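You operate a simulated robot arm through the tools that you are given. There is no shell and no other tool. Be economical: measure what you need, move in short steps, check, and stop when the job is done.

You run a simulated robot arm. Do the job below in one go: nothing can be reset, and whatever is moved stays where it is left.

Task
Put the core marked "maple" from the top of the desk on the silver sheet and the core labelled "cedar" on top of the blue roll there. Put the small cream core on the top of the drawer cabinet. Take the beige tape roll on the top of the wooden bench and put it away on the middle shelf of the green rack. Take the small blue can and put it in the clear bag. Take the blue bearing block and leave it in the carton on the top of the wooden bench. Put the small purple core on the small white sheet. Put the orange bearing block on the pallet. The order is free. Set down upright: small cream core, small purple core.

It is judged by the outcome, as a careful person would: the job done as asked, and still so three seconds after it is handed in. It fails if anything else is knocked over, pushed out of place, dropped, spilled or broken. Flat cloth is picked up by pressing the open fingertips on it (5 to 10 N) and closing them slowly along it; thin cloth reads only 2 to 8 mm in the jaws.

Robot
A 7-joint arm with a two-finger parallel gripper on a trunk, on a base that drives. Base frame: it is fixed to the floor where the robot stands at the start and does not move with it; the origin is under the middle of the robot, x ahead of it, y to its left, z up; the surface under the hand at the start is at about z = 790. Readings come in mm, rad, newtons and seconds.
With the tool pointing down near the work surface it reaches from about 520 to 960 mm from the robot's upright axis, wherever it stands. Its first joint turns from -2.897 to 2.897 rad. Places, roughly: beige tape roll (12x12x5 cm) [-2600, 4400, 800]; blue bearing block (5x5x4 cm) [-3500, 4700, 800]; blue roll (11x12x10 cm) [1300, 0, 800]; carton [-3500, 5000, 750]; clear bag (20x20x10 cm) [-3100, 4800, 800]; core [1000, 250, 1000]; middle shelf of the green rack [-6900, 3200, 1000]; orange bearing block (5x5x4 cm) [-8300, -1000, 800]; pallet [-10500, -1700, 600]; silver sheet (11x15x1 cm) [900, 400, 800]; small blue can (8x8x13 cm) [-3100, 4600, 900]; small cream core (5x5x6 cm) [-1600, 3200, 800]; small purple core (5x5x6 cm) [-8000, -1100, 800]; small white sheet (11x8x2 cm) [-7300, -1400, 800]; top of the drawer cabinet (53x16 cm) [-700, 2760, 940]. Payload 3.91 kg.
The TCP is the grasp point between the finger pads, 30 mm short of the fingertips. In the tool frame z runs along the fingers and y along their closing line. The gripper opens to 110 mm. The fingers are 20 mm wide and 10 mm thick; the gripper's body (48 by 112 mm) begins 55 mm behind the TCP.
Orientation is told as [roll, pitch, yaw] about the base's x, y, z axes, in that order, counted from this pose: with the fingers straight down and closing along the base's y, the tool's x points along the base's -x, its y along +y and its z along -z.

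Tools
- The arm moves only by the tool nudge_tool. Its arguments are lists of equal length, an entry for each row: "slide": the shift along the base's x, y, z in mm, a list of three; "rotation": the turn, a rotation vector about the base's x, y, z in degrees, a list of three. In form: {"slide": [[dx, dy, dz], ...], "rotation": [[wx, wy, wz], ...]}. A call has 1 to 10 rows; each row shifts and turns the commanded pose from where the row before left it. "gripper" is the opening, from 0 (shut) to 1 (fully open), set as the call begins (left out, the last holds). A row lasts 0.2 s, in which the tool goes at most 50 mm and 0.15 rad; a call with a longer step from one row to the next is refused whole, and so is a gripper value outside its range. Where a pose cannot be reached the arm comes as near as it can. A force on the tool above 40 N (or 10 N above the force at the start of the call, whichever is more), or a blocked arm, ends the call early, and 0.2 s more pass. The fingers move at their own pace (about 72 mm/s each) and stop on an object; they squeeze with about 25 N. The grip force told is the motor's: it shows also when the fingers shut on nothing. Time passes only in rows, and 0.2 s behind the last, so rows that do not move let the fingers close. The reply holds the time, the measured pose of the TCP, the force on the tool along the base axes, the opening and the grip force, in the units named above and with some noise, with the torque about the TCP (base axes, N m) and any sound that the robot's microphone picked up, and new pictures: "pictures" is both (left out), scene, wrist or none.
- Cameras (640 x 400 px; columns grow to the right, rows downward): "scene" is now at [243.6, 35.5, 1401.8]; the picture's right is [0.42, -0.91, 0.00], its down [-0.61, -0.29, -0.74] and it looks along [0.67, 0.31, -0.68] (base axes); focal length 281 px, centre (320, 200). "wrist" rides on the gripper at [72, 17, -103] in the tool frame; the picture's right is [-0.23, 0.97, 0.00], its down [-0.76, -0.18, -0.62] and it looks along [-0.61, -0.14, 0.78] (tool axes); focal length 222 px, centre (320, 200). There is no depth. A picture from a camera that has moved, and an enlarged one, comes with that camera's place and axes in the base frame and with its lens.
- move_column(by): slides the trunk up (or, below 0, down) by that many mm; the arm and the scene camera ride with it, the base frame stays. It gives what a move gives, with no picture.
- roll_base(legs): drives the robot by 1 to 6 legs, each [ahead, left, turn to the left] in mm, mm and rad, along the robot's own axes; the way and the turn of a leg run together, so that a leg with both is an arc; at most 1500 mm and 3.142 rad a leg. The arm and the cameras ride along, it lands a little off, and it stops where it bumps. It gives what a move gives, and a new picture of the scene camera.
- pan_tilt(pan, tilt): turns the head with the scene camera to pan (to the left, within 1.501 rad either way) and tilt (down, from -0.506 to 1.204), counted from straight ahead of the robot. It gives what a move gives, and a new picture of the scene camera.
- zoom(camera, box): a new picture of the part [left, top, right, bottom] of that camera's present view, enlarged. The clock stands still meanwhile.
- hand_in(): hands the job in; it is judged then, once.

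Go step by step. Nothing tells you exact positions but the pictures and the camera data: compare them with the known pose of the tool, close in by small moves and look again before you grip or let go. The budget is 483 turns and 360 pictures, counting those below and the enlarged ones. Unless the task says otherwise, let go and move clear before handing in, and close with one line.

The tools are called as a command line: name --argument value ..., lists and objects as JSON in quotes. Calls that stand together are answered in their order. nudge_tool: Moves the arm, as the interface text tells. Its arguments: {"type":"object","properties":{"slide":{"type":"array","items":{"type":"array","items":{"type":"number"}}},"rotation":{"type":"array","items":{"type":"array","items":{"type":"number"}}},"gripper":{"type":"number"},"pictures":{"type":"string","enum":["both","scene","wrist","none"]}},"required":["slide","rotation"]} The other tools are called the same way: move_column (by) slides the trunk up or down; roll_base (legs) drives the base; pan_tilt (pan, tilt) turns the head that bears the scene camera; zoom (camera, box) takes an enlarged picture of a part of a camera's view; hand_in () hands the job in.

At the start:

```text
time: 0.0
tcp_pos: [627.1, 225.0, 1057.8]
tool_rot: [0.002, -0.001, 0.0]
contact_force: [0.0, -0.4, 0.7]
ft_torque: [0.02, 0.03, 0.02]
opening: 110.0
finger_force: 0.0
trunk travel left (down, up): [-600.0, 82.0]
robot x, y, heading: [3.9, 2.2, 0.006]
head pan, tilt: [0.436, 0.744]
```

scene: 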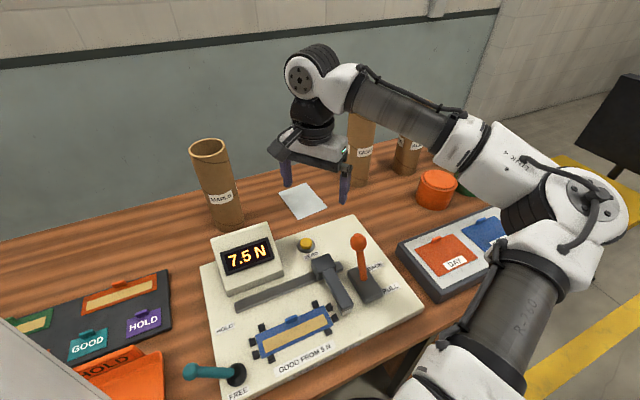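
wrist: 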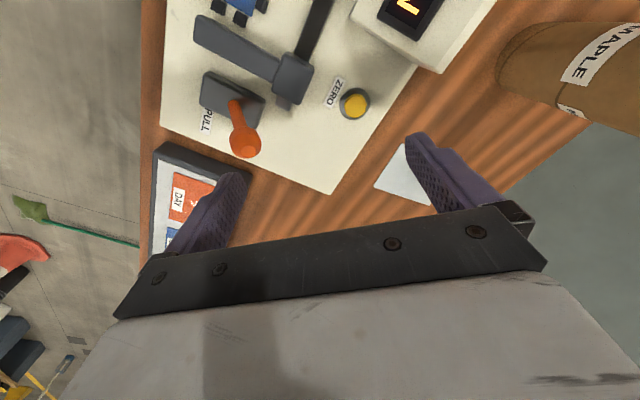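

I see a tall core marked maple on the left of the desk, a silver sheet near the hand, and two more cores behind the arm. I zoom in to read the labels.

zoom --camera "scene" --box '[160, 100, 500, 300]'

pan_tilt --pan 0.0 --tilt 0.6

```text
1.88 times, centred on (330, 200) of scene
camera zoom: at [243.6, 35.5, 1401.8], right [0.42, -0.91, 0.0], down [-0.61, -0.29, -0.74], along [0.67, 0.31, -0.68], focal length 529 px, centre (301, 200)
```

zoom: 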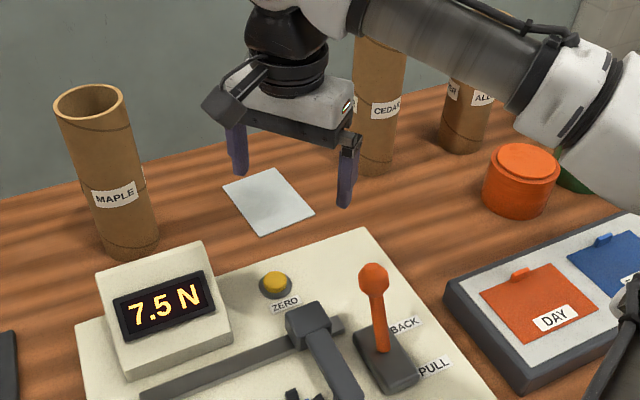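

```text
time: 0.9
tcp_pos: [627.9, 225.5, 1056.2]
tool_rot: [0.001, 0.002, 0.001]
contact_force: [-0.5, 0.6, 1.1]
ft_torque: [0.01, -0.03, -0.04]
opening: 109.8
finger_force: 0.1
trunk travel left (down, up): [-600.0, 82.0]
robot x, y, heading: [1.0, -3.7, -0.0]
head pan, tilt: [0.0, 0.6]
camera scene: at [256.6, 0.5, 1414.1], right [0.0, -1.0, 0.0], down [-0.57, 0.0, -0.82], along [0.82, 0.0, -0.57], focal length 281 px, centre (320, 200)
```

scene: 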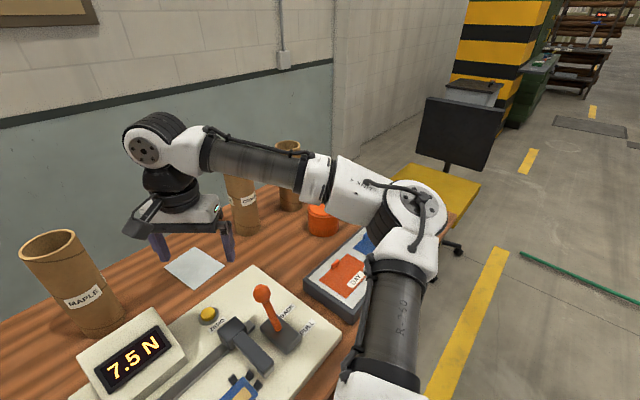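

The maple core stands at roughly (640, 508), with its top at about z 1050, and the sheet is near (819, 363). Cedar is near (987, 236). I raise the hand and go over maple to look.

nudge_tool --slide '[[0, 0, 45], [0, 0, 45], [0, 0, 40], [0, 45, 0], [0, 45, 0], [0, 45, 0], [0, 45, 0], [0, 45, 0], [0, 25, 0]]' --rotation '[[0, 0, 0], [0, 0, 0], [0, 0, 0], [0, 0, 0], [0, 0, 0], [0, 0, 0], [0, 0, 0], [0, 0, 0], [0, 0, 0]]' --gripper 1

pan_tilt --pan 0.5 --tilt 0.5

```text
time: 2.9
tcp_pos: [627.6, 476.3, 1186.6]
tool_rot: [0.0, -0.003, -0.001]
contact_force: [0.7, -0.1, 0.0]
ft_torque: [0.0, 0.0, 0.02]
opening: 110.0
finger_force: 0.0
trunk travel left (down, up): [-600.0, 82.0]
robot x, y, heading: [-1.0, 0.1, 0.001]
head pan, tilt: [0.0, 0.6]
camera scene: at [256.4, 0.7, 1414.1], right [0.0, -1.0, 0.0], down [-0.56, 0.0, -0.83], along [0.83, 0.0, -0.56], focal length 281 px, centre (320, 200)
camera wrist: at [554.6, 493.1, 1288.9], right [0.23, 0.97, 0.0], down [0.76, -0.18, 0.62], along [0.61, -0.14, -0.78], focal length 222 px, centre (320, 200)
```

scene: 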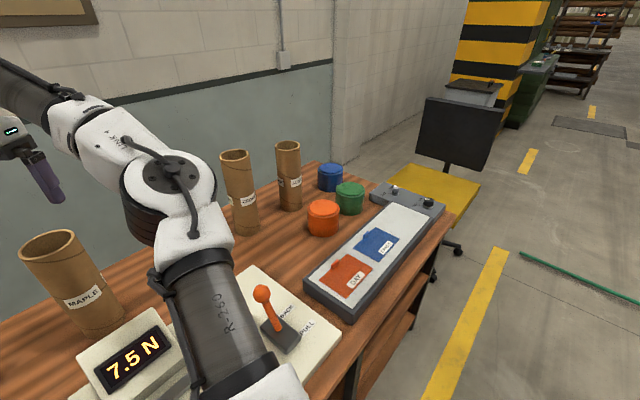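
wrist: 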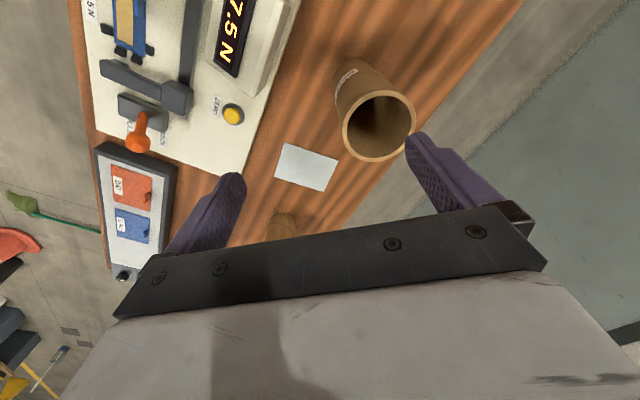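

```text
time: 3.8
tcp_pos: [625.8, 475.6, 1186.3]
tool_rot: [-0.001, 0.0, 0.0]
contact_force: [0.4, 0.0, 0.1]
ft_torque: [-0.02, 0.0, 0.03]
opening: 109.9
finger_force: 0.0
trunk travel left (down, up): [-600.0, 82.0]
robot x, y, heading: [-0.9, 1.0, 0.0]
head pan, tilt: [0.499, 0.499]
camera scene: at [248.1, 43.9, 1423.2], right [0.48, -0.88, 0.0], down [-0.42, -0.23, -0.88], along [0.77, 0.42, -0.48], focal length 281 px, centre (320, 200)
```

scene: 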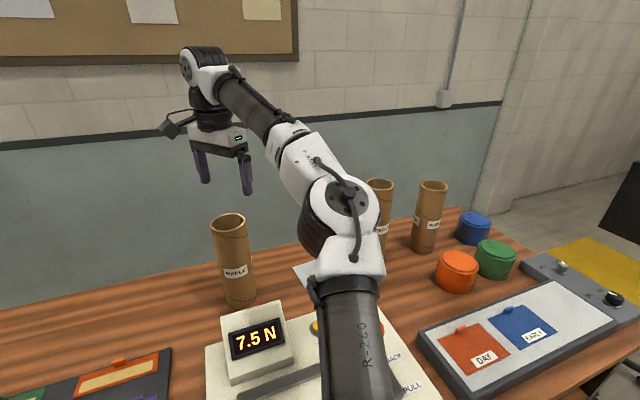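

The wrist view puts the core's mouth near (650, 530). I step towards it and look again.

nudge_tool --slide '[[20, 45, 0], [0, 0, -20], [0, 0, 0]]' --rotation '[[0, 0, 0], [0, 0, 0], [0, 0, 0]]'

```text
time: 4.6
tcp_pos: [641.6, 514.9, 1165.5]
tool_rot: [-0.002, 0.001, 0.002]
contact_force: [-0.1, 0.6, 0.0]
ft_torque: [0.0, -0.02, 0.01]
opening: 109.9
finger_force: 0.1
out of reach, approached as far as the arm can: row 1
trunk travel left (down, up): [-600.0, 82.0]
robot x, y, heading: [0.2, 1.4, -0.002]
head pan, tilt: [0.499, 0.499]
camera scene: at [247.5, 44.0, 1423.3], right [0.48, -0.88, 0.0], down [-0.42, -0.23, -0.88], along [0.77, 0.42, -0.48], focal length 281 px, centre (320, 200)
camera wrist: at [568.0, 530.9, 1267.5], right [0.23, 0.97, 0.0], down [0.76, -0.18, 0.62], along [0.61, -0.14, -0.78], focal length 222 px, centre (320, 200)
```

scene: 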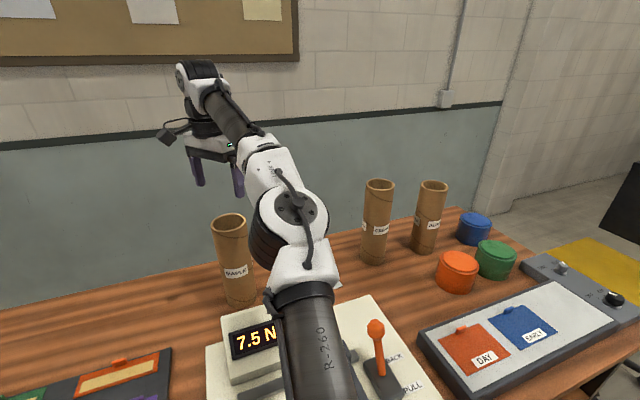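
wrist: 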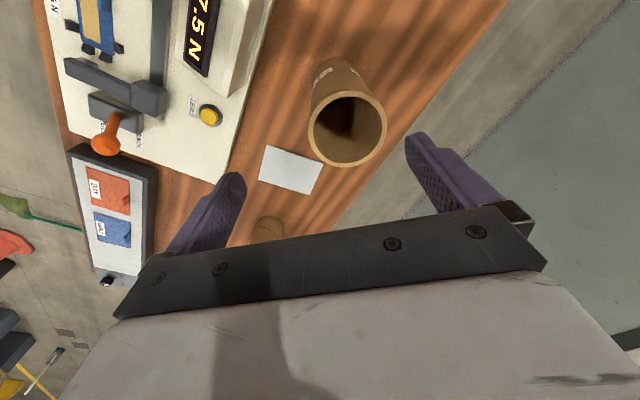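

The tube's mouth is near (660, 539) at z ≈ 1035, out of reach at this height. I lower the hand a bit and centre it there.

nudge_tool --slide '[[0, 0, -40], [0, 0, -35], [14, 20, 0], [0, 0, 0]]' --rotation '[[0, 0, 0], [0, 0, 0], [0, 0, 0], [0, 0, 0]]' --pictures "wrist"

```text
time: 5.6
tcp_pos: [654.3, 532.1, 1090.9]
tool_rot: [-0.001, 0.0, -0.001]
contact_force: [0.2, 0.2, -0.6]
ft_torque: [-0.02, -0.01, -0.01]
opening: 109.9
finger_force: 0.0
trunk travel left (down, up): [-600.0, 82.0]
robot x, y, heading: [1.8, 0.1, 0.004]
head pan, tilt: [0.499, 0.499]
camera wrist: at [582.7, 549.4, 1193.4], right [0.23, 0.97, 0.0], down [0.76, -0.18, 0.62], along [0.61, -0.14, -0.78], focal length 222 px, centre (320, 200)
```

wrist: 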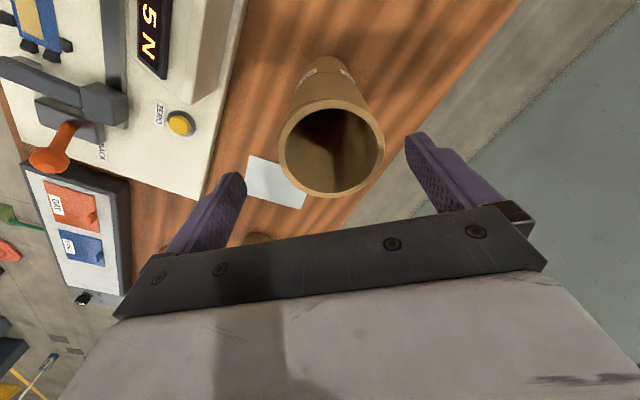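

The mouth is at (658, 541), with its top at about 1037. I centre, go down and grip.

nudge_tool --slide '[[4, 9, 0], [0, 0, -20], [0, 0, -25], [0, 0, -25], [0, 0, -20], [0, 0, 0]]' --rotation '[[0, 0, 0], [0, 0, 0], [0, 0, 0], [0, 0, 0], [0, 0, 0], [0, 0, 0]]'

```text
time: 7.0
tcp_pos: [661.1, 541.4, 1002.6]
tool_rot: [0.0, -0.001, 0.0]
contact_force: [-0.5, 0.1, -0.6]
ft_torque: [0.0, 0.0, -0.01]
opening: 109.8
finger_force: 0.1
trunk travel left (down, up): [-600.0, 82.0]
robot x, y, heading: [1.3, 0.9, 0.001]
head pan, tilt: [0.499, 0.499]
camera scene: at [248.0, 43.9, 1423.2], right [0.48, -0.88, 0.0], down [-0.42, -0.23, -0.88], along [0.77, 0.42, -0.48], focal length 281 px, centre (320, 200)
camera wrist: at [587.7, 558.2, 1104.7], right [0.23, 0.97, 0.0], down [0.76, -0.18, 0.62], along [0.61, -0.14, -0.78], focal length 222 px, centre (320, 200)
```

scene: 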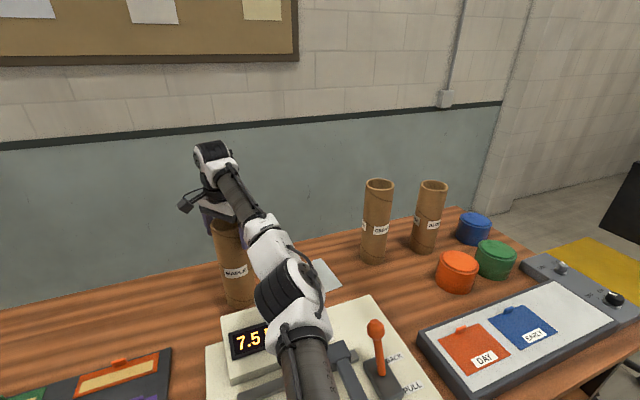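
wrist: 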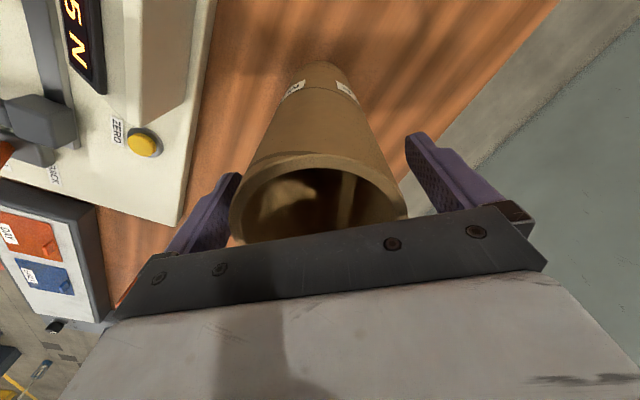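

The fingers straddle the tube. I close the gripper.

nudge_tool --slide '[[0, 0, 0], [0, 0, 0], [0, 0, 0], [0, 0, 0]]' --rotation '[[0, 0, 0], [0, 0, 0], [0, 0, 0], [0, 0, 0]]' --gripper 0 --pictures "wrist"

```text
time: 8.0
tcp_pos: [661.8, 542.0, 1002.3]
tool_rot: [0.002, -0.001, 0.0]
contact_force: [-0.5, -0.4, 0.3]
ft_torque: [-0.17, -0.17, -0.05]
opening: 86.1
finger_force: 24.8
trunk travel left (down, up): [-600.0, 82.0]
robot x, y, heading: [1.4, -3.1, -0.006]
head pan, tilt: [0.499, 0.499]
camera wrist: at [587.8, 558.2, 1104.6], right [0.23, 0.97, 0.0], down [0.76, -0.18, 0.62], along [0.61, -0.14, -0.78], focal length 222 px, centre (320, 200)
```

wrist: 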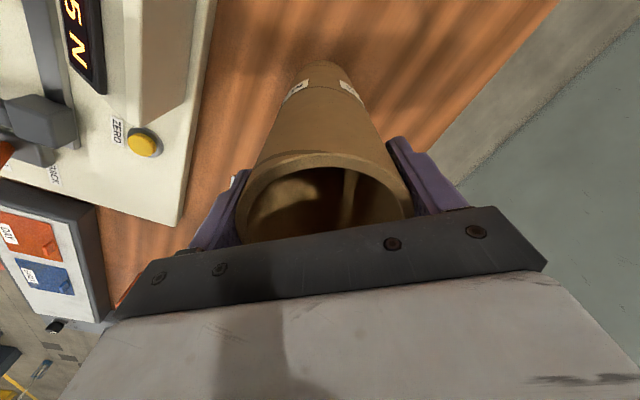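

Gripped at 86 mm. I lift 50 mm and check.

nudge_tool --slide '[[0, 0, 20], [0, 0, 30], [0, 0, 0]]' --rotation '[[0, 0, 0], [0, 0, 0], [0, 0, 0]]'

move_column --by 80

```text
time: 8.8
tcp_pos: [659.1, 541.6, 1051.8]
tool_rot: [-0.001, 0.001, 0.001]
contact_force: [-0.5, -0.4, -3.5]
ft_torque: [0.01, 0.02, 0.01]
opening: 85.9
finger_force: 25.2
trunk travel left (down, up): [-600.0, 82.0]
robot x, y, heading: [-2.2, 1.8, -0.006]
head pan, tilt: [0.499, 0.499]
camera scene: at [248.6, 44.3, 1423.0], right [0.48, -0.88, 0.0], down [-0.42, -0.23, -0.88], along [0.77, 0.42, -0.48], focal length 281 px, centre (320, 200)
camera wrist: at [586.3, 557.5, 1154.3], right [0.23, 0.97, 0.0], down [0.76, -0.18, 0.62], along [0.61, -0.14, -0.78], focal length 222 px, centre (320, 200)
```

scene: 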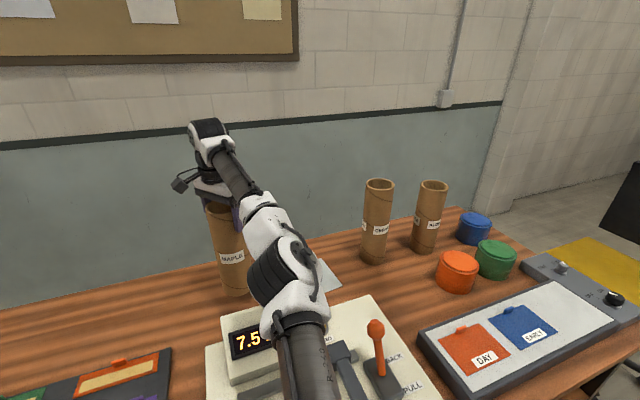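
wrist: 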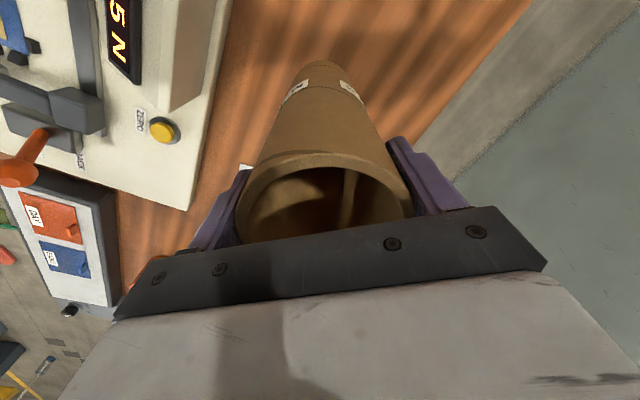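

```text
time: 10.0
tcp_pos: [658.7, 541.7, 1132.4]
tool_rot: [0.0, -0.002, 0.0]
contact_force: [0.1, 0.5, -2.8]
ft_torque: [0.0, 0.06, -0.02]
opening: 86.1
finger_force: 25.4
trunk travel left (down, up): [-680.0, 2.0]
robot x, y, heading: [-2.3, 4.9, 0.001]
head pan, tilt: [0.499, 0.499]
```

Lifted, weighing about 0.3 kg. With the trunk raised I carry it towards the sheet and lower it on the way.

nudge_tool --slide '[[0, -10, -40], [0, -10, -40], [37, -30, 0], [37, -30, 0], [37, -30, 0], [37, -28, 0], [37, -18, 0], [0, 0, 0]]' --rotation '[[0, 0, 0], [0, 0, 0], [0, 0, 0], [0, 0, 0], [0, 0, 0], [0, 0, 0], [0, 0, 0], [0, 0, 0]]'

```text
time: 11.8
tcp_pos: [844.6, 384.4, 1049.3]
tool_rot: [0.0, -0.001, 0.002]
contact_force: [-0.7, 0.5, -3.1]
ft_torque: [0.0, 0.04, 0.03]
opening: 86.1
finger_force: 24.7
trunk travel left (down, up): [-680.0, 2.0]
robot x, y, heading: [1.6, 1.6, 0.002]
head pan, tilt: [0.499, 0.499]
camera scene: at [248.7, 44.2, 1503.0], right [0.48, -0.88, 0.0], down [-0.42, -0.23, -0.88], along [0.77, 0.42, -0.48], focal length 281 px, centre (320, 200)
camera wrist: at [771.4, 400.8, 1151.9], right [0.23, 0.97, 0.0], down [0.76, -0.18, 0.62], along [0.61, -0.14, -0.78], focal length 222 px, centre (320, 200)
```

scene: 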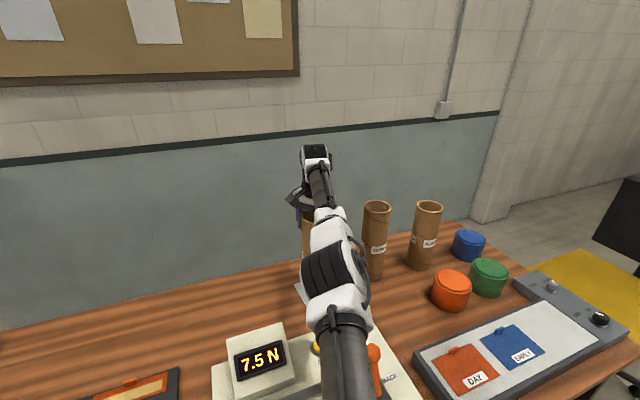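
wrist: 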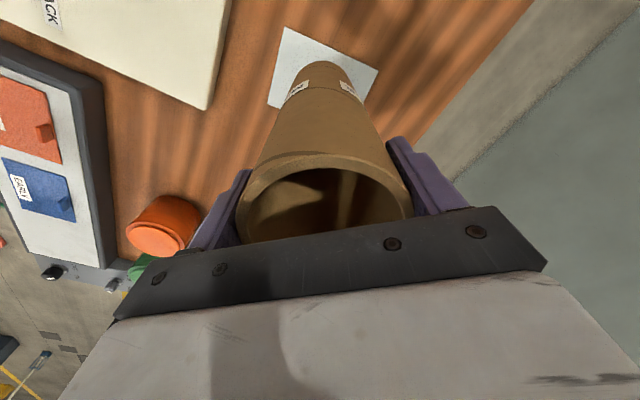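

The sheet's centre computes to (854, 384). I shift 10 mm and lower in steps.

nudge_tool --slide '[[11, 0, -10], [0, 0, -15], [0, 0, -10], [0, 0, 0]]' --rotation '[[0, 0, 0], [0, 0, 0], [0, 0, 0], [0, 0, 0]]' --pictures "wrist"

nudge_tool --slide '[[0, 0, -3], [0, 0, 0], [0, 0, -3], [0, 0, 0]]' --rotation '[[0, 0, 0], [0, 0, 0], [0, 0, 0], [0, 0, 0]]' --pictures "none"

```text
time: 12.8
tcp_pos: [847.9, 383.6, 1021.5]
tool_rot: [-0.001, 0.001, 0.001]
contact_force: [0.3, 0.4, -3.1]
ft_torque: [0.02, 0.05, -0.01]
opening: 85.8
finger_force: 24.7
out of reach, approached as far as the arm can: row 1
trunk travel left (down, up): [-680.0, 2.0]
robot x, y, heading: [-0.4, -4.3, 0.006]
head pan, tilt: [0.499, 0.499]
camera wrist: at [774.3, 399.1, 1123.1], right [0.23, 0.97, 0.0], down [0.76, -0.18, 0.62], along [0.61, -0.14, -0.78], focal length 222 px, centre (320, 200)
```

wrist: 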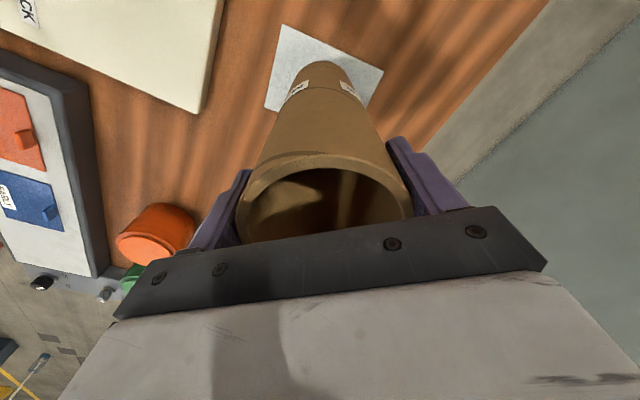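

```text
time: 13.8
tcp_pos: [848.0, 382.2, 1016.0]
tool_rot: [0.0, 0.0, -0.001]
contact_force: [0.3, 0.4, -2.8]
ft_torque: [0.01, 0.02, 0.0]
opening: 86.1
finger_force: 25.0
trunk travel left (down, up): [-680.0, 2.0]
robot x, y, heading: [-2.8, 1.6, -0.003]
head pan, tilt: [0.499, 0.499]
```

Still hanging free. I try the rest of the shift and lower on.

nudge_tool --slide '[[6, 1, -3], [0, 0, -3], [0, 0, 0], [0, 0, -2], [0, 0, 0]]' --rotation '[[0, 0, 0], [0, 0, 0], [0, 0, 0], [0, 0, 0], [0, 0, 0]]' --pictures "none"

nudge_tool --slide '[[0, 0, -2], [0, 0, 0]]' --rotation '[[0, 0, 0], [0, 0, 0]]' --pictures "none"

```text
time: 15.0
tcp_pos: [852.2, 382.5, 1007.1]
tool_rot: [0.0, 0.0, -0.001]
contact_force: [0.3, -0.4, -2.8]
ft_torque: [0.0, 0.05, 0.0]
opening: 86.1
finger_force: 25.2
trunk travel left (down, up): [-680.0, 2.0]
robot x, y, heading: [2.3, -3.2, 0.002]
head pan, tilt: [0.499, 0.499]
```

```text
time: 15.6
tcp_pos: [852.6, 381.8, 1006.2]
tool_rot: [-0.001, 0.0, -0.001]
contact_force: [0.3, 0.2, -3.5]
ft_torque: [-0.07, 0.04, -0.01]
opening: 86.1
finger_force: 24.6
trunk travel left (down, up): [-680.0, 2.0]
robot x, y, heading: [-2.4, 3.6, -0.001]
head pan, tilt: [0.499, 0.499]
```

Contact should come near z 1003. I go on in small steps.

nudge_tool --slide '[[0, 0, -1.5], [0, 0, 0]]' --rotation '[[0, 0, 0], [0, 0, 0]]' --pictures "none"

nudge_tool --slide '[[0, 0, -1.5], [0, 0, 0]]' --rotation '[[0, 0, 0], [0, 0, 0]]' --pictures "none"

```text
time: 16.2
tcp_pos: [851.3, 382.4, 1006.0]
tool_rot: [-0.002, -0.002, 0.001]
contact_force: [2.7, 0.0, 5.6]
ft_torque: [-0.17, -0.31, 0.04]
opening: 86.0
finger_force: 25.0
trunk travel left (down, up): [-680.0, 2.0]
robot x, y, heading: [-0.5, 2.5, 0.006]
head pan, tilt: [0.499, 0.499]
```

```text
time: 16.8
tcp_pos: [851.7, 383.1, 1005.4]
tool_rot: [0.001, -0.003, -0.002]
contact_force: [1.6, 0.0, 15.0]
ft_torque: [-0.34, 0.21, 0.04]
opening: 85.9
finger_force: 24.9
trunk travel left (down, up): [-680.0, 2.0]
robot x, y, heading: [2.6, 0.6, 0.004]
head pan, tilt: [0.499, 0.499]
```

It stands on the sheet. I ease off, open and rise.

nudge_tool --slide '[[0, 0, 1], [0, 0, 0], [0, 0, 0]]' --rotation '[[0, 0, 0], [0, 0, 0], [0, 0, 0]]' --pictures "none" --gripper 1

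nudge_tool --slide '[[0, 0, 20], [-5, 0, 35], [-20, 0, 45], [-40, 0, 20], [-40, 0, 0], [-40, 0, 0]]' --rotation '[[0, 0, 0], [0, 0, 0], [0, 0, 0], [0, 0, 0], [0, 0, 0], [0, 0, 0]]'

```text
time: 17.6
tcp_pos: [852.4, 382.9, 1003.1]
tool_rot: [0.0, 0.001, 0.001]
contact_force: [0.1, -0.7, 0.1]
ft_torque: [0.0, 0.0, 0.03]
opening: 109.8
finger_force: 0.1
trunk travel left (down, up): [-680.0, 2.0]
robot x, y, heading: [1.6, 0.3, -0.001]
head pan, tilt: [0.499, 0.499]
```

```text
time: 19.0
tcp_pos: [804.5, 412.9, 1132.4]
tool_rot: [-0.002, 0.002, -0.001]
contact_force: [0.3, 0.2, 0.2]
ft_torque: [-0.01, 0.01, 0.04]
opening: 110.0
finger_force: 0.2
out of reach, approached as far as the arm can: row 3, 4, 5, 6
trunk travel left (down, up): [-680.0, 2.0]
robot x, y, heading: [-2.9, -0.7, -0.001]
head pan, tilt: [0.499, 0.499]
camera scene: at [248.1, 44.0, 1503.2], right [0.48, -0.88, 0.0], down [-0.42, -0.23, -0.88], along [0.77, 0.42, -0.48], focal length 281 px, centre (320, 200)
camera wrist: at [732.1, 430.1, 1234.0], right [0.23, 0.97, 0.0], down [0.76, -0.18, 0.62], along [0.61, -0.14, -0.78], focal length 222 px, centre (320, 200)
```

scene: 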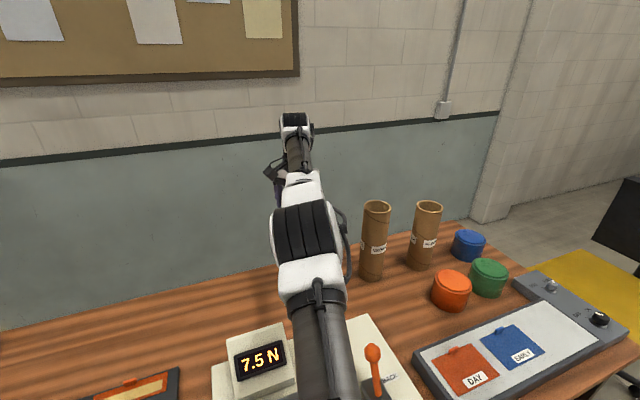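
wrist: 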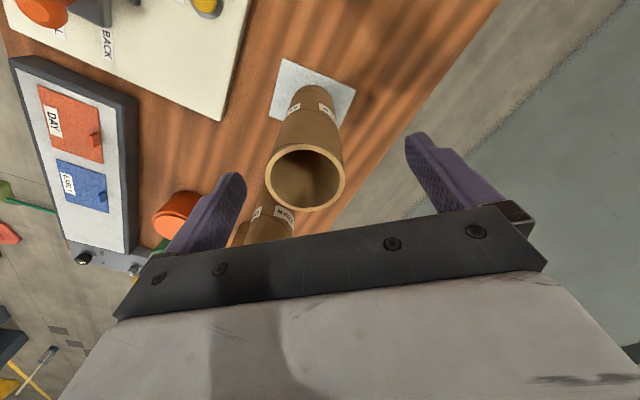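

Maple stands centred on the silver sheet. Next I retract the arm and drive along the desk (its edge runs towards (0.77, -0.63)) to reach cedar and the blue roll.

nudge_tool --slide '[[-40, -20, 0], [-40, -20, 0], [-35, -30, 0], [-35, -30, 0], [-20, -40, 0], [-10, -40, 0]]' --rotation '[[0, 0, 0], [0, 0, 0], [0, 0, 0], [0, 0, 0], [0, 0, 0], [0, 0, 0]]' --pictures "none"

pan_tilt --pan 0.0 --tilt 0.75

```text
time: 20.4
tcp_pos: [813.4, 393.3, 1152.5]
tool_rot: [-0.002, 0.002, 0.001]
contact_force: [-0.2, 1.0, 0.0]
ft_torque: [-0.02, 0.02, 0.02]
opening: 109.9
finger_force: 0.1
out of reach, approached as far as the arm can: row 1, 2, 3, 4, 5, 6
trunk travel left (down, up): [-680.0, 2.0]
robot x, y, heading: [1.4, 0.5, -0.003]
head pan, tilt: [0.499, 0.499]
```

```text
time: 21.3
tcp_pos: [813.1, 393.0, 1152.0]
tool_rot: [-0.002, 0.002, -0.001]
contact_force: [-0.2, 0.4, 0.1]
ft_torque: [0.01, 0.02, -0.01]
opening: 109.9
finger_force: 0.1
trunk travel left (down, up): [-680.0, 2.0]
robot x, y, heading: [-2.7, 2.3, 0.001]
head pan, tilt: [0.0, 0.75]
camera scene: at [251.1, 0.5, 1481.2], right [0.0, -1.0, 0.0], down [-0.68, 0.0, -0.73], along [0.73, 0.0, -0.68], focal length 281 px, centre (320, 200)
```

scene: 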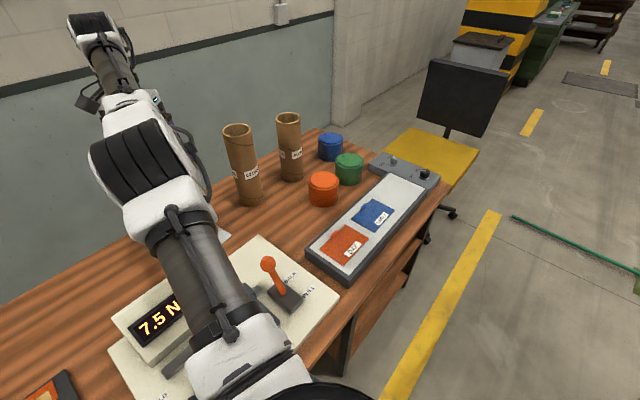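

The arm is stuck stretched out at its limit. I try lowering a little and pulling inward.

nudge_tool --slide '[[0, 0, -20], [0, 0, -20], [0, 0, 0], [-10, 0, 0], [-20, -10, 0], [0, 0, 0]]' --rotation '[[0, 0, 0], [0, 0, 0], [0, 0, 0], [0, 0, 0], [0, 0, 0], [0, 0, 0]]' --pictures "scene"

```text
time: 22.7
tcp_pos: [815.7, 403.8, 1116.6]
tool_rot: [0.0, 0.002, 0.0]
contact_force: [0.2, 0.3, 0.9]
ft_torque: [0.0, 0.01, 0.02]
opening: 110.3
finger_force: 0.0
out of reach, approached as far as the arm can: row 1, 2, 4, 5
trunk travel left (down, up): [-680.0, 2.0]
robot x, y, heading: [-0.3, 0.2, 0.001]
head pan, tilt: [0.0, 0.75]
camera scene: at [251.1, 0.4, 1481.2], right [0.0, -1.0, 0.0], down [-0.68, 0.0, -0.73], along [0.73, 0.0, -0.68], focal length 281 px, centre (320, 200)
```

scene: 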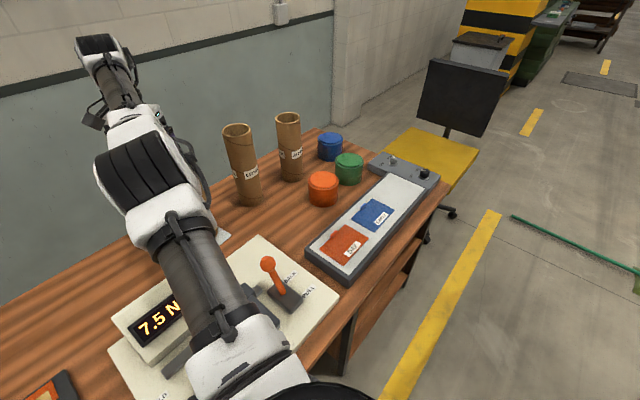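

I test small inward steps to see how the arm responds.

nudge_tool --slide '[[-3, -1, 0], [-3, -1, 0], [-3, -1, 0], [-3, -1, 0], [-3, -1, 0], [-3, -1, 0]]' --rotation '[[0, 0, 0], [0, 0, 0], [0, 0, 0], [0, 0, 0], [0, 0, 0], [0, 0, 0]]' --pictures "none"

nudge_tool --slide '[[4, -9, 0], [4, -9, 0], [4, -9, 0], [4, -9, 0]]' --rotation '[[0, 0, 0], [0, 0, 0], [0, 0, 0], [0, 0, 0]]' --pictures "none"

```text
time: 24.1
tcp_pos: [814.8, 405.9, 1119.6]
tool_rot: [0.0, 0.002, -0.003]
contact_force: [-0.7, 0.3, -1.2]
ft_torque: [0.01, -0.01, 0.04]
opening: 110.0
finger_force: 0.0
out of reach, approached as far as the arm can: row 1, 3, 5, 6
trunk travel left (down, up): [-680.0, 2.0]
robot x, y, heading: [-1.5, -0.4, -0.004]
head pan, tilt: [0.0, 0.75]
```

```text
time: 25.1
tcp_pos: [834.8, 372.1, 1122.6]
tool_rot: [-0.002, 0.001, 0.0]
contact_force: [-0.7, 0.7, 0.4]
ft_torque: [0.04, 0.02, -0.02]
opening: 110.0
finger_force: 0.0
out of reach, approached as far as the arm can: row 2, 4
trunk travel left (down, up): [-680.0, 2.0]
robot x, y, heading: [-3.2, 0.4, 0.002]
head pan, tilt: [0.0, 0.75]
```

Only radial motion is stuck, because the arm is straight. I go back down around the standing maple tube, fingers either side and not touching, where the arm bends again, and then back out along x.

nudge_tool --slide '[[0, 6, 0], [0, 6, -10], [0, 0, -15], [0, 0, 0]]' --rotation '[[0, 0, 0], [0, 0, 0], [0, 0, 0], [0, 0, 0]]' --pictures "wrist"

```text
time: 26.1
tcp_pos: [836.5, 383.4, 1096.5]
tool_rot: [-0.001, 0.0, 0.0]
contact_force: [-1.1, -0.5, 0.5]
ft_torque: [-0.01, -0.01, 0.0]
opening: 109.9
finger_force: 0.0
trunk travel left (down, up): [-680.0, 2.0]
robot x, y, heading: [-2.4, -0.6, 0.004]
head pan, tilt: [0.0, 0.75]
camera wrist: at [763.5, 399.3, 1198.5], right [0.23, 0.97, 0.0], down [0.76, -0.18, 0.62], along [0.61, -0.14, -0.78], focal length 222 px, centre (320, 200)
```

wrist: 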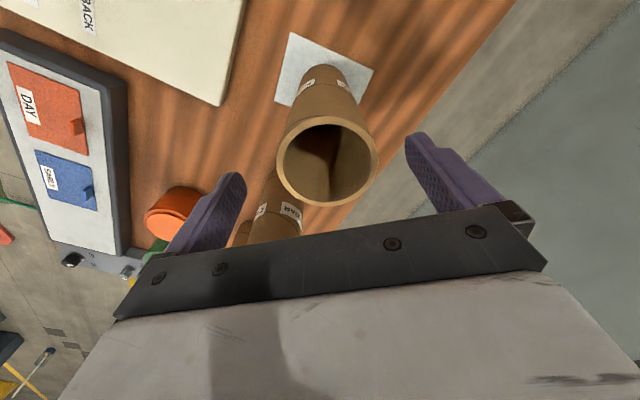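

No out-of-reach here. I try pulling inward at this height.

nudge_tool --slide '[[-3, 0, -3], [-5, 0, -3], [-10, 0, 0], [-20, 0, 0], [0, 0, 0]]' --rotation '[[0, 0, 0], [0, 0, 0], [0, 0, 0], [0, 0, 0], [0, 0, 0]]' --pictures "none"

```text
time: 27.3
tcp_pos: [797.4, 383.3, 1090.5]
tool_rot: [-0.002, 0.001, 0.0]
contact_force: [0.2, 0.1, -0.3]
ft_torque: [-0.01, 0.03, -0.03]
opening: 109.9
finger_force: 0.1
out of reach, approached as far as the arm can: row 3
trunk travel left (down, up): [-680.0, 2.0]
robot x, y, heading: [-1.5, 1.9, 0.004]
head pan, tilt: [0.0, 0.75]
```

The arm is free again. I retract it and will rise only once it is well bent.

nudge_tool --slide '[[-30, -20, 0], [-40, -20, 0], [-40, -25, 0], [-30, -35, 0], [-30, -35, 10], [0, -40, 20]]' --rotation '[[0, 0, 0], [0, 0, 0], [0, 0, 0], [0, 0, 0], [0, 0, 0], [0, 0, 0]]' --pictures "none"

```text
time: 28.7
tcp_pos: [627.8, 210.2, 1121.2]
tool_rot: [0.0, -0.002, 0.0]
contact_force: [-0.3, 0.0, 0.5]
ft_torque: [-0.01, 0.0, 0.0]
opening: 110.1
finger_force: 0.0
trunk travel left (down, up): [-680.0, 2.0]
robot x, y, heading: [0.4, 1.9, 0.002]
head pan, tilt: [0.0, 0.75]
```

Arm retracted. I drive along the desk edge, keeping my distance from it.

roll_base --legs '[[310, -265, 0], [310, -250, 0]]'

pan_tilt --pan 0.7 --tilt 0.7

```text
time: 33.5
tcp_pos: [1240.9, -305.3, 1120.5]
tool_rot: [0.002, 0.001, 0.011]
contact_force: [-0.3, -0.5, -0.2]
ft_torque: [0.01, 0.01, -0.02]
opening: 109.8
finger_force: 0.0
trunk travel left (down, up): [-680.0, 2.0]
robot x, y, heading: [613.8, -520.2, 0.014]
head pan, tilt: [0.0, 0.75]
camera scene: at [864.8, -518.8, 1481.1], right [0.01, -1.0, 0.0], down [-0.68, -0.01, -0.73], along [0.73, 0.01, -0.68], focal length 281 px, centre (320, 200)
```

scene: 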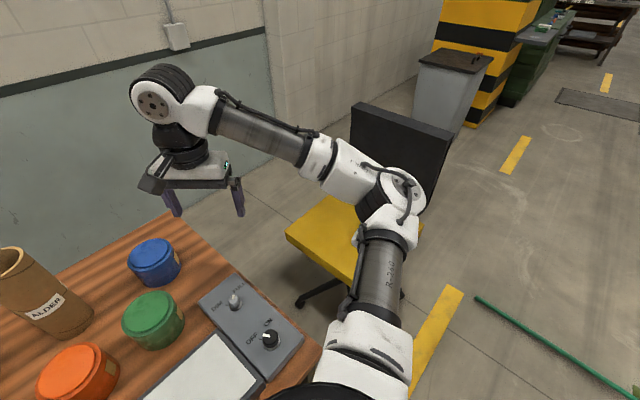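

```text
time: 34.6
tcp_pos: [1240.6, -304.1, 1120.2]
tool_rot: [0.0, 0.001, 0.011]
contact_force: [-0.6, -0.6, 0.0]
ft_torque: [0.01, 0.0, -0.02]
opening: 110.2
finger_force: 0.1
trunk travel left (down, up): [-680.0, 2.0]
robot x, y, heading: [611.6, -522.8, 0.007]
head pan, tilt: [0.7, 0.7]
camera scene: at [845.9, -463.9, 1485.5], right [0.65, -0.76, 0.0], down [-0.49, -0.42, -0.76], along [0.58, 0.5, -0.64], focal length 281 px, centre (320, 200)
```

scene: 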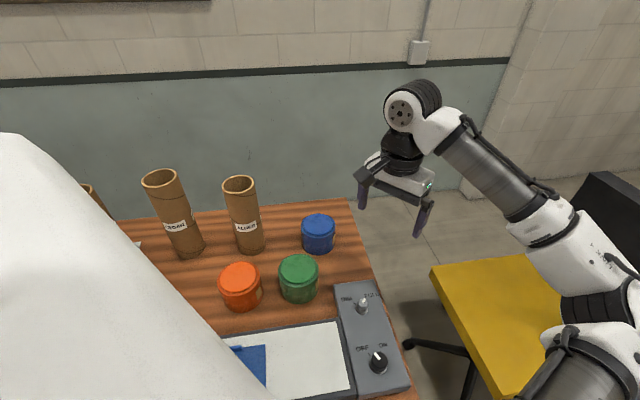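

Cedar's top is near (1045, 280), the third core (ALDER) is near (1160, 90) and the blue roll near (1324, -47). I move the base 20 mm nearer and swing the hand towards cedar.

roll_base --legs '[[12, 16, 0]]'

nudge_tool --slide '[[0, 0, -30], [-20.5, 41.2, 0], [-20.5, 41.2, 0], [-20.5, 41.2, 0], [-20.5, 41.2, 0], [-20.5, 41.2, 0], [-20.5, 41.2, 0], [-20.5, 41.2, 0], [-20.5, 41.2, 0], [-20.5, 41.2, 0]]' --rotation '[[0, 0, 0], [0, 0, 0], [0, 0, 0], [0, 0, 0], [0, 0, 0], [0, 0, 0], [0, 0, 0], [0, 0, 0], [0, 0, 0], [0, 0, 0]]'

```text
time: 35.3
tcp_pos: [1241.2, -304.4, 1120.5]
tool_rot: [-0.002, 0.001, 0.009]
contact_force: [0.1, -0.2, 0.0]
ft_torque: [-0.01, -0.03, 0.01]
opening: 110.0
finger_force: 0.1
trunk travel left (down, up): [-680.0, 2.0]
robot x, y, heading: [612.9, -522.6, 0.007]
head pan, tilt: [0.7, 0.7]
stopped in leg 1: the robot was blocked; the commanded pose is now the measured one
camera scene: at [845.8, -463.9, 1485.5], right [0.65, -0.76, 0.0], down [-0.49, -0.42, -0.76], along [0.58, 0.5, -0.64], focal length 281 px, centre (320, 200)
```

scene: 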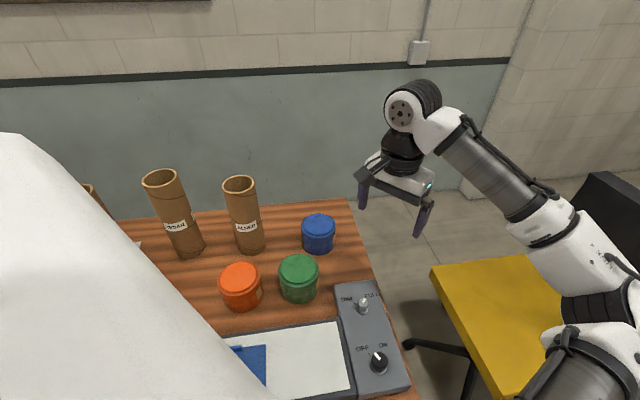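

```text
time: 37.5
tcp_pos: [1055.1, 70.6, 1093.9]
tool_rot: [-0.002, 0.0, 0.009]
contact_force: [0.9, 0.0, -0.6]
ft_torque: [0.0, 0.01, -0.02]
opening: 110.1
finger_force: 0.1
trunk travel left (down, up): [-680.0, 2.0]
robot x, y, heading: [613.6, -519.1, 0.01]
head pan, tilt: [0.7, 0.7]
camera scene: at [844.9, -463.0, 1485.6], right [0.65, -0.76, 0.0], down [-0.49, -0.42, -0.77], along [0.58, 0.5, -0.64], focal length 281 px, centre (320, 200)
camera wrist: at [982.8, 86.0, 1195.7], right [0.22, 0.98, 0.0], down [0.76, -0.17, 0.62], along [0.61, -0.14, -0.78], focal length 222 px, centre (320, 200)
```

scene: 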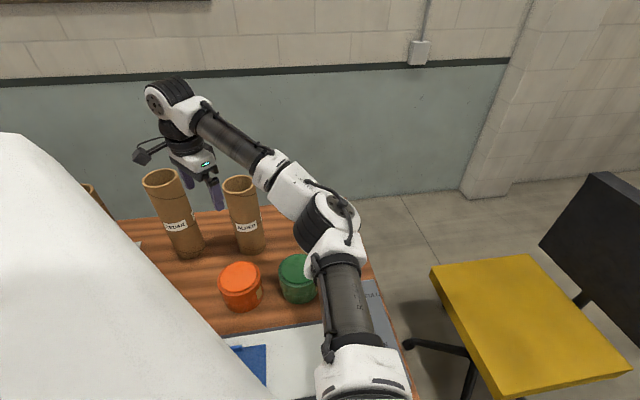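
wrist: 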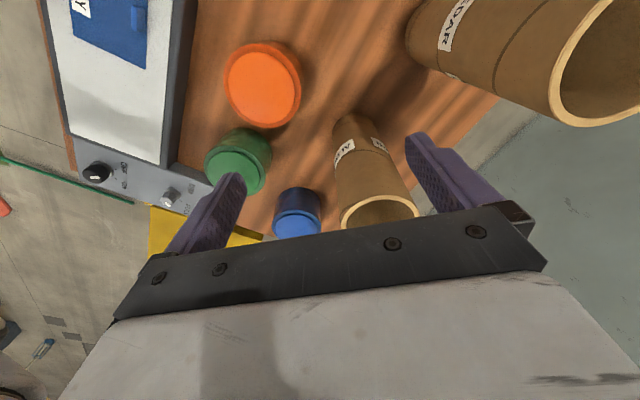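

Cedar's mouth is near (1043, 262). I continue towards it.

nudge_tool --slide '[[-8, 45, 0], [-5, 45, 0], [0, 45, 0], [0, 20, 0], [0, 0, 0]]' --rotation '[[0, 0, 0], [0, 0, 0], [0, 0, 0], [0, 0, 0], [0, 0, 0]]' --pictures "wrist"

```text
time: 38.7
tcp_pos: [1045.2, 165.5, 1095.7]
tool_rot: [0.0, 0.001, 0.01]
contact_force: [0.9, 0.4, 0.1]
ft_torque: [0.0, -0.01, -0.01]
opening: 110.0
finger_force: 0.1
out of reach, approached as far as the arm can: row 3, 4
trunk travel left (down, up): [-680.0, 2.0]
robot x, y, heading: [612.9, -521.8, 0.008]
head pan, tilt: [0.7, 0.7]
camera wrist: at [971.9, 180.8, 1197.8], right [0.22, 0.98, 0.0], down [0.76, -0.17, 0.62], along [0.61, -0.14, -0.78], focal length 222 px, centre (320, 200)
```

wrist: 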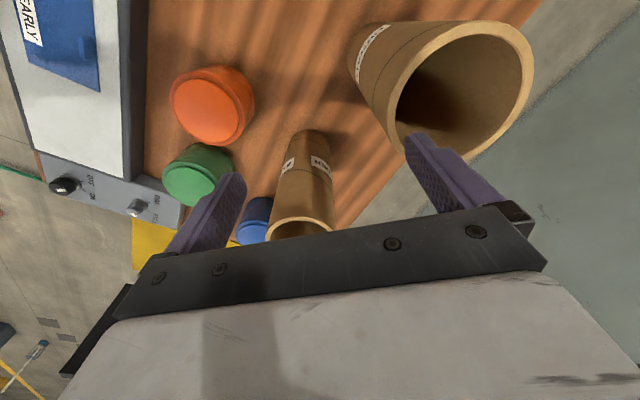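

The reach limit here looks like a wrist joint limit. I turn the tool about the vertical to follow the arm's azimuth.

nudge_tool --slide '[[0, -10, 0], [0, -10, 0], [0, 0, 0], [0, 0, 0], [0, 0, 0], [0, 0, 0], [0, 0, 0]]' --rotation '[[0, 0, 8], [0, 0, 8], [0, 0, 8], [0, 0, 8], [0, 0, 8], [0, 0, 5], [0, 0, 0]]' --pictures "wrist"

```text
time: 40.3
tcp_pos: [1043.1, 141.6, 1094.3]
tool_rot: [-0.001, -0.001, 0.797]
contact_force: [0.6, 0.3, -0.4]
ft_torque: [-0.03, 0.01, -0.02]
opening: 110.4
finger_force: 0.1
trunk travel left (down, up): [-680.0, 2.0]
robot x, y, heading: [610.1, -518.0, 0.01]
head pan, tilt: [0.7, 0.7]
camera wrist: at [981.3, 101.2, 1196.4], right [-0.54, 0.84, 0.0], down [0.66, 0.42, 0.62], along [0.53, 0.34, -0.78], focal length 222 px, centre (320, 200)
```

wrist: 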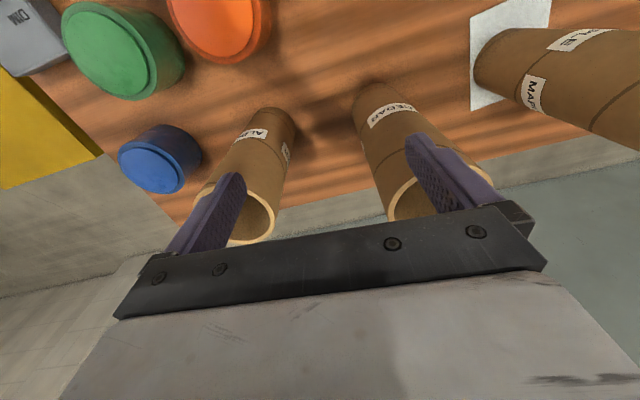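

The turn worked. I move on over cedar.

nudge_tool --slide '[[-2, 35, 0], [-2, 35, 0], [-2, 30, 0], [0, 0, 0]]' --rotation '[[0, 0, 0], [0, 0, 0], [0, 0, 0], [0, 0, 0]]' --pictures "wrist"

```text
time: 41.3
tcp_pos: [1035.5, 169.3, 1087.9]
tool_rot: [0.0, 0.0, 0.796]
contact_force: [-0.4, -0.2, -0.1]
ft_torque: [0.0, 0.03, 0.0]
opening: 110.1
finger_force: 0.0
out of reach, approached as far as the arm can: row 1, 2, 3
trunk travel left (down, up): [-680.0, 2.0]
robot x, y, heading: [610.8, -520.0, 0.005]
head pan, tilt: [0.7, 0.7]
camera wrist: at [971.6, 128.8, 1189.6], right [-0.54, 0.84, 0.0], down [0.66, 0.42, 0.62], along [0.53, 0.33, -0.78], focal length 222 px, centre (320, 200)
```

wrist: 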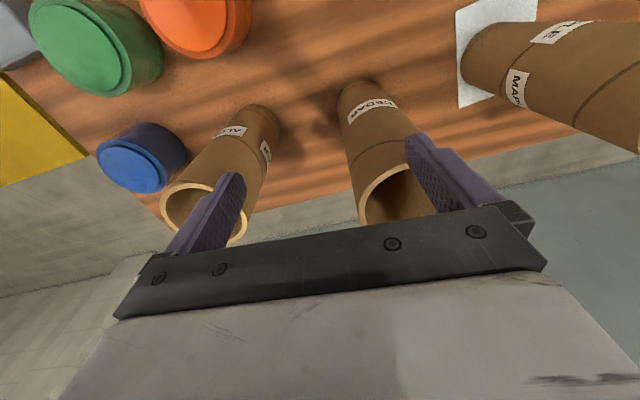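

The arm axis sits about 200 mm ahead of the robot centre, so a straight-down grasp of cedar is out of reach here. I tilt the fingers about 35° outward for extra reach, after turning yaw along the azimuth.

nudge_tool --slide '[[-3, -20, 5], [-5, -30, 10], [0, -20, 10], [0, 0, 0], [0, 0, 0]]' --rotation '[[0, 0, 4], [0, 0, 8], [0, 0, 8], [0, 0, 8], [0, 0, 0]]' --pictures "none"

nudge_tool --slide '[[0, 0, 0], [0, 0, 0], [0, 0, 0], [0, 0, 0], [0, 0, 0], [0, 0, 0]]' --rotation '[[7.69, -2.21, 0], [7.69, -2.21, 0], [7.69, -2.21, 0], [7.69, -2.21, 0], [2.88, -0.83, 0], [0, 0, 0]]' --pictures "both"

```text
time: 42.5
tcp_pos: [1041.7, 156.3, 1128.5]
tool_rot: [0.002, -0.001, 1.285]
contact_force: [0.4, -1.1, 0.0]
ft_torque: [-0.01, -0.01, 0.01]
opening: 110.1
finger_force: 0.0
out of reach, approached as far as the arm can: row 1, 2, 3
trunk travel left (down, up): [-680.0, 2.0]
robot x, y, heading: [617.5, -520.9, 0.015]
head pan, tilt: [0.7, 0.7]
```

```text
time: 43.9
tcp_pos: [1070.4, 185.5, 1176.6]
tool_rot: [0.023, -0.608, 1.222]
contact_force: [-0.6, 0.5, 0.7]
ft_torque: [-0.01, -0.02, 0.02]
opening: 109.9
finger_force: 0.0
out of reach, approached as far as the arm can: row 1, 2
trunk travel left (down, up): [-680.0, 2.0]
robot x, y, heading: [611.2, -522.5, 0.009]
head pan, tilt: [0.7, 0.7]
camera scene: at [845.8, -463.9, 1485.5], right [0.65, -0.76, 0.0], down [-0.49, -0.42, -0.76], along [0.58, 0.5, -0.64], focal length 281 px, centre (320, 200)
camera wrist: at [1016.2, 78.3, 1218.2], right [-0.86, 0.5, 0.15], down [0.27, 0.19, 0.94], along [0.44, 0.85, -0.3], focal length 222 px, centre (320, 200)
```

scene: 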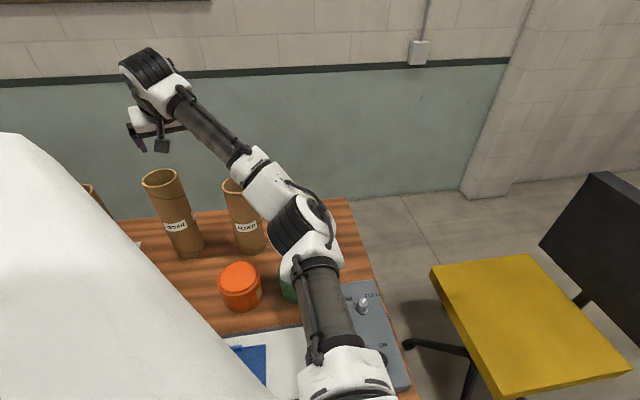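
wrist: 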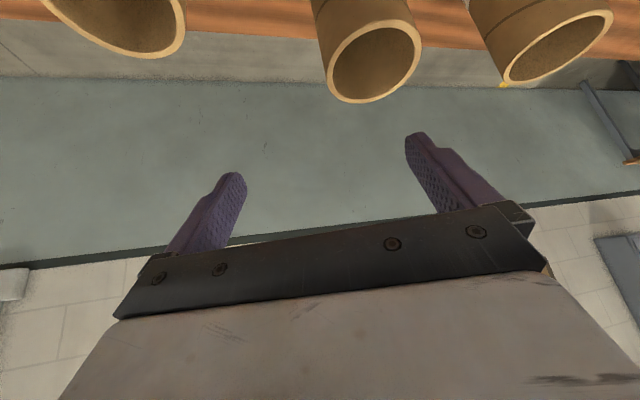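

Tilted now; cedar's mouth computes to (1031, 262). I line up above it.

nudge_tool --slide '[[-30, 10, -20], [-10, 30, -20], [0, 20, -20], [0, 0, 0]]' --rotation '[[0, 0, 0], [0, 0, 0], [0, 0, 0], [0, 0, 0]]' --pictures "both"

```text
time: 44.9
tcp_pos: [1031.7, 246.4, 1112.0]
tool_rot: [0.024, -0.609, 1.222]
contact_force: [0.5, -0.5, 0.6]
ft_torque: [-0.03, -0.02, 0.01]
opening: 109.6
finger_force: 0.0
trunk travel left (down, up): [-680.0, 2.0]
robot x, y, heading: [613.3, -520.5, 0.01]
head pan, tilt: [0.7, 0.7]
camera scene: at [845.9, -464.1, 1485.4], right [0.65, -0.76, 0.0], down [-0.49, -0.42, -0.77], along [0.58, 0.5, -0.64], focal length 281 px, centre (320, 200)
camera wrist: at [977.3, 138.5, 1155.8], right [-0.86, 0.5, 0.15], down [0.27, 0.19, 0.94], along [0.44, 0.85, -0.3], focal length 222 px, centre (320, 200)
```

scene: 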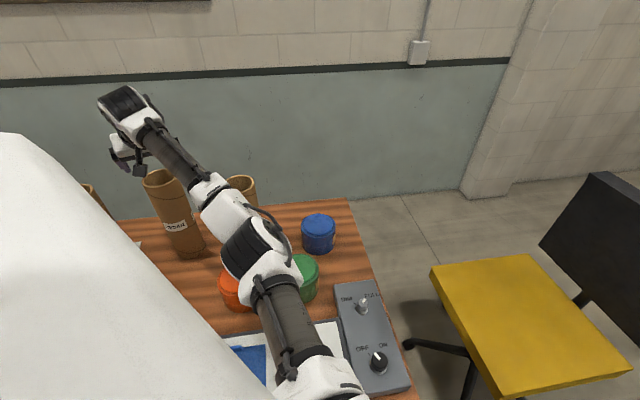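
wrist: 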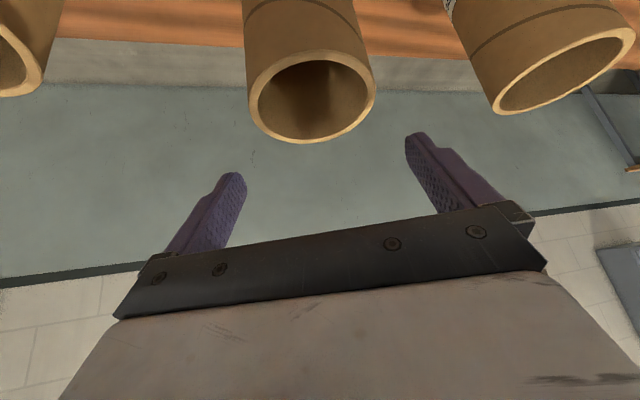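

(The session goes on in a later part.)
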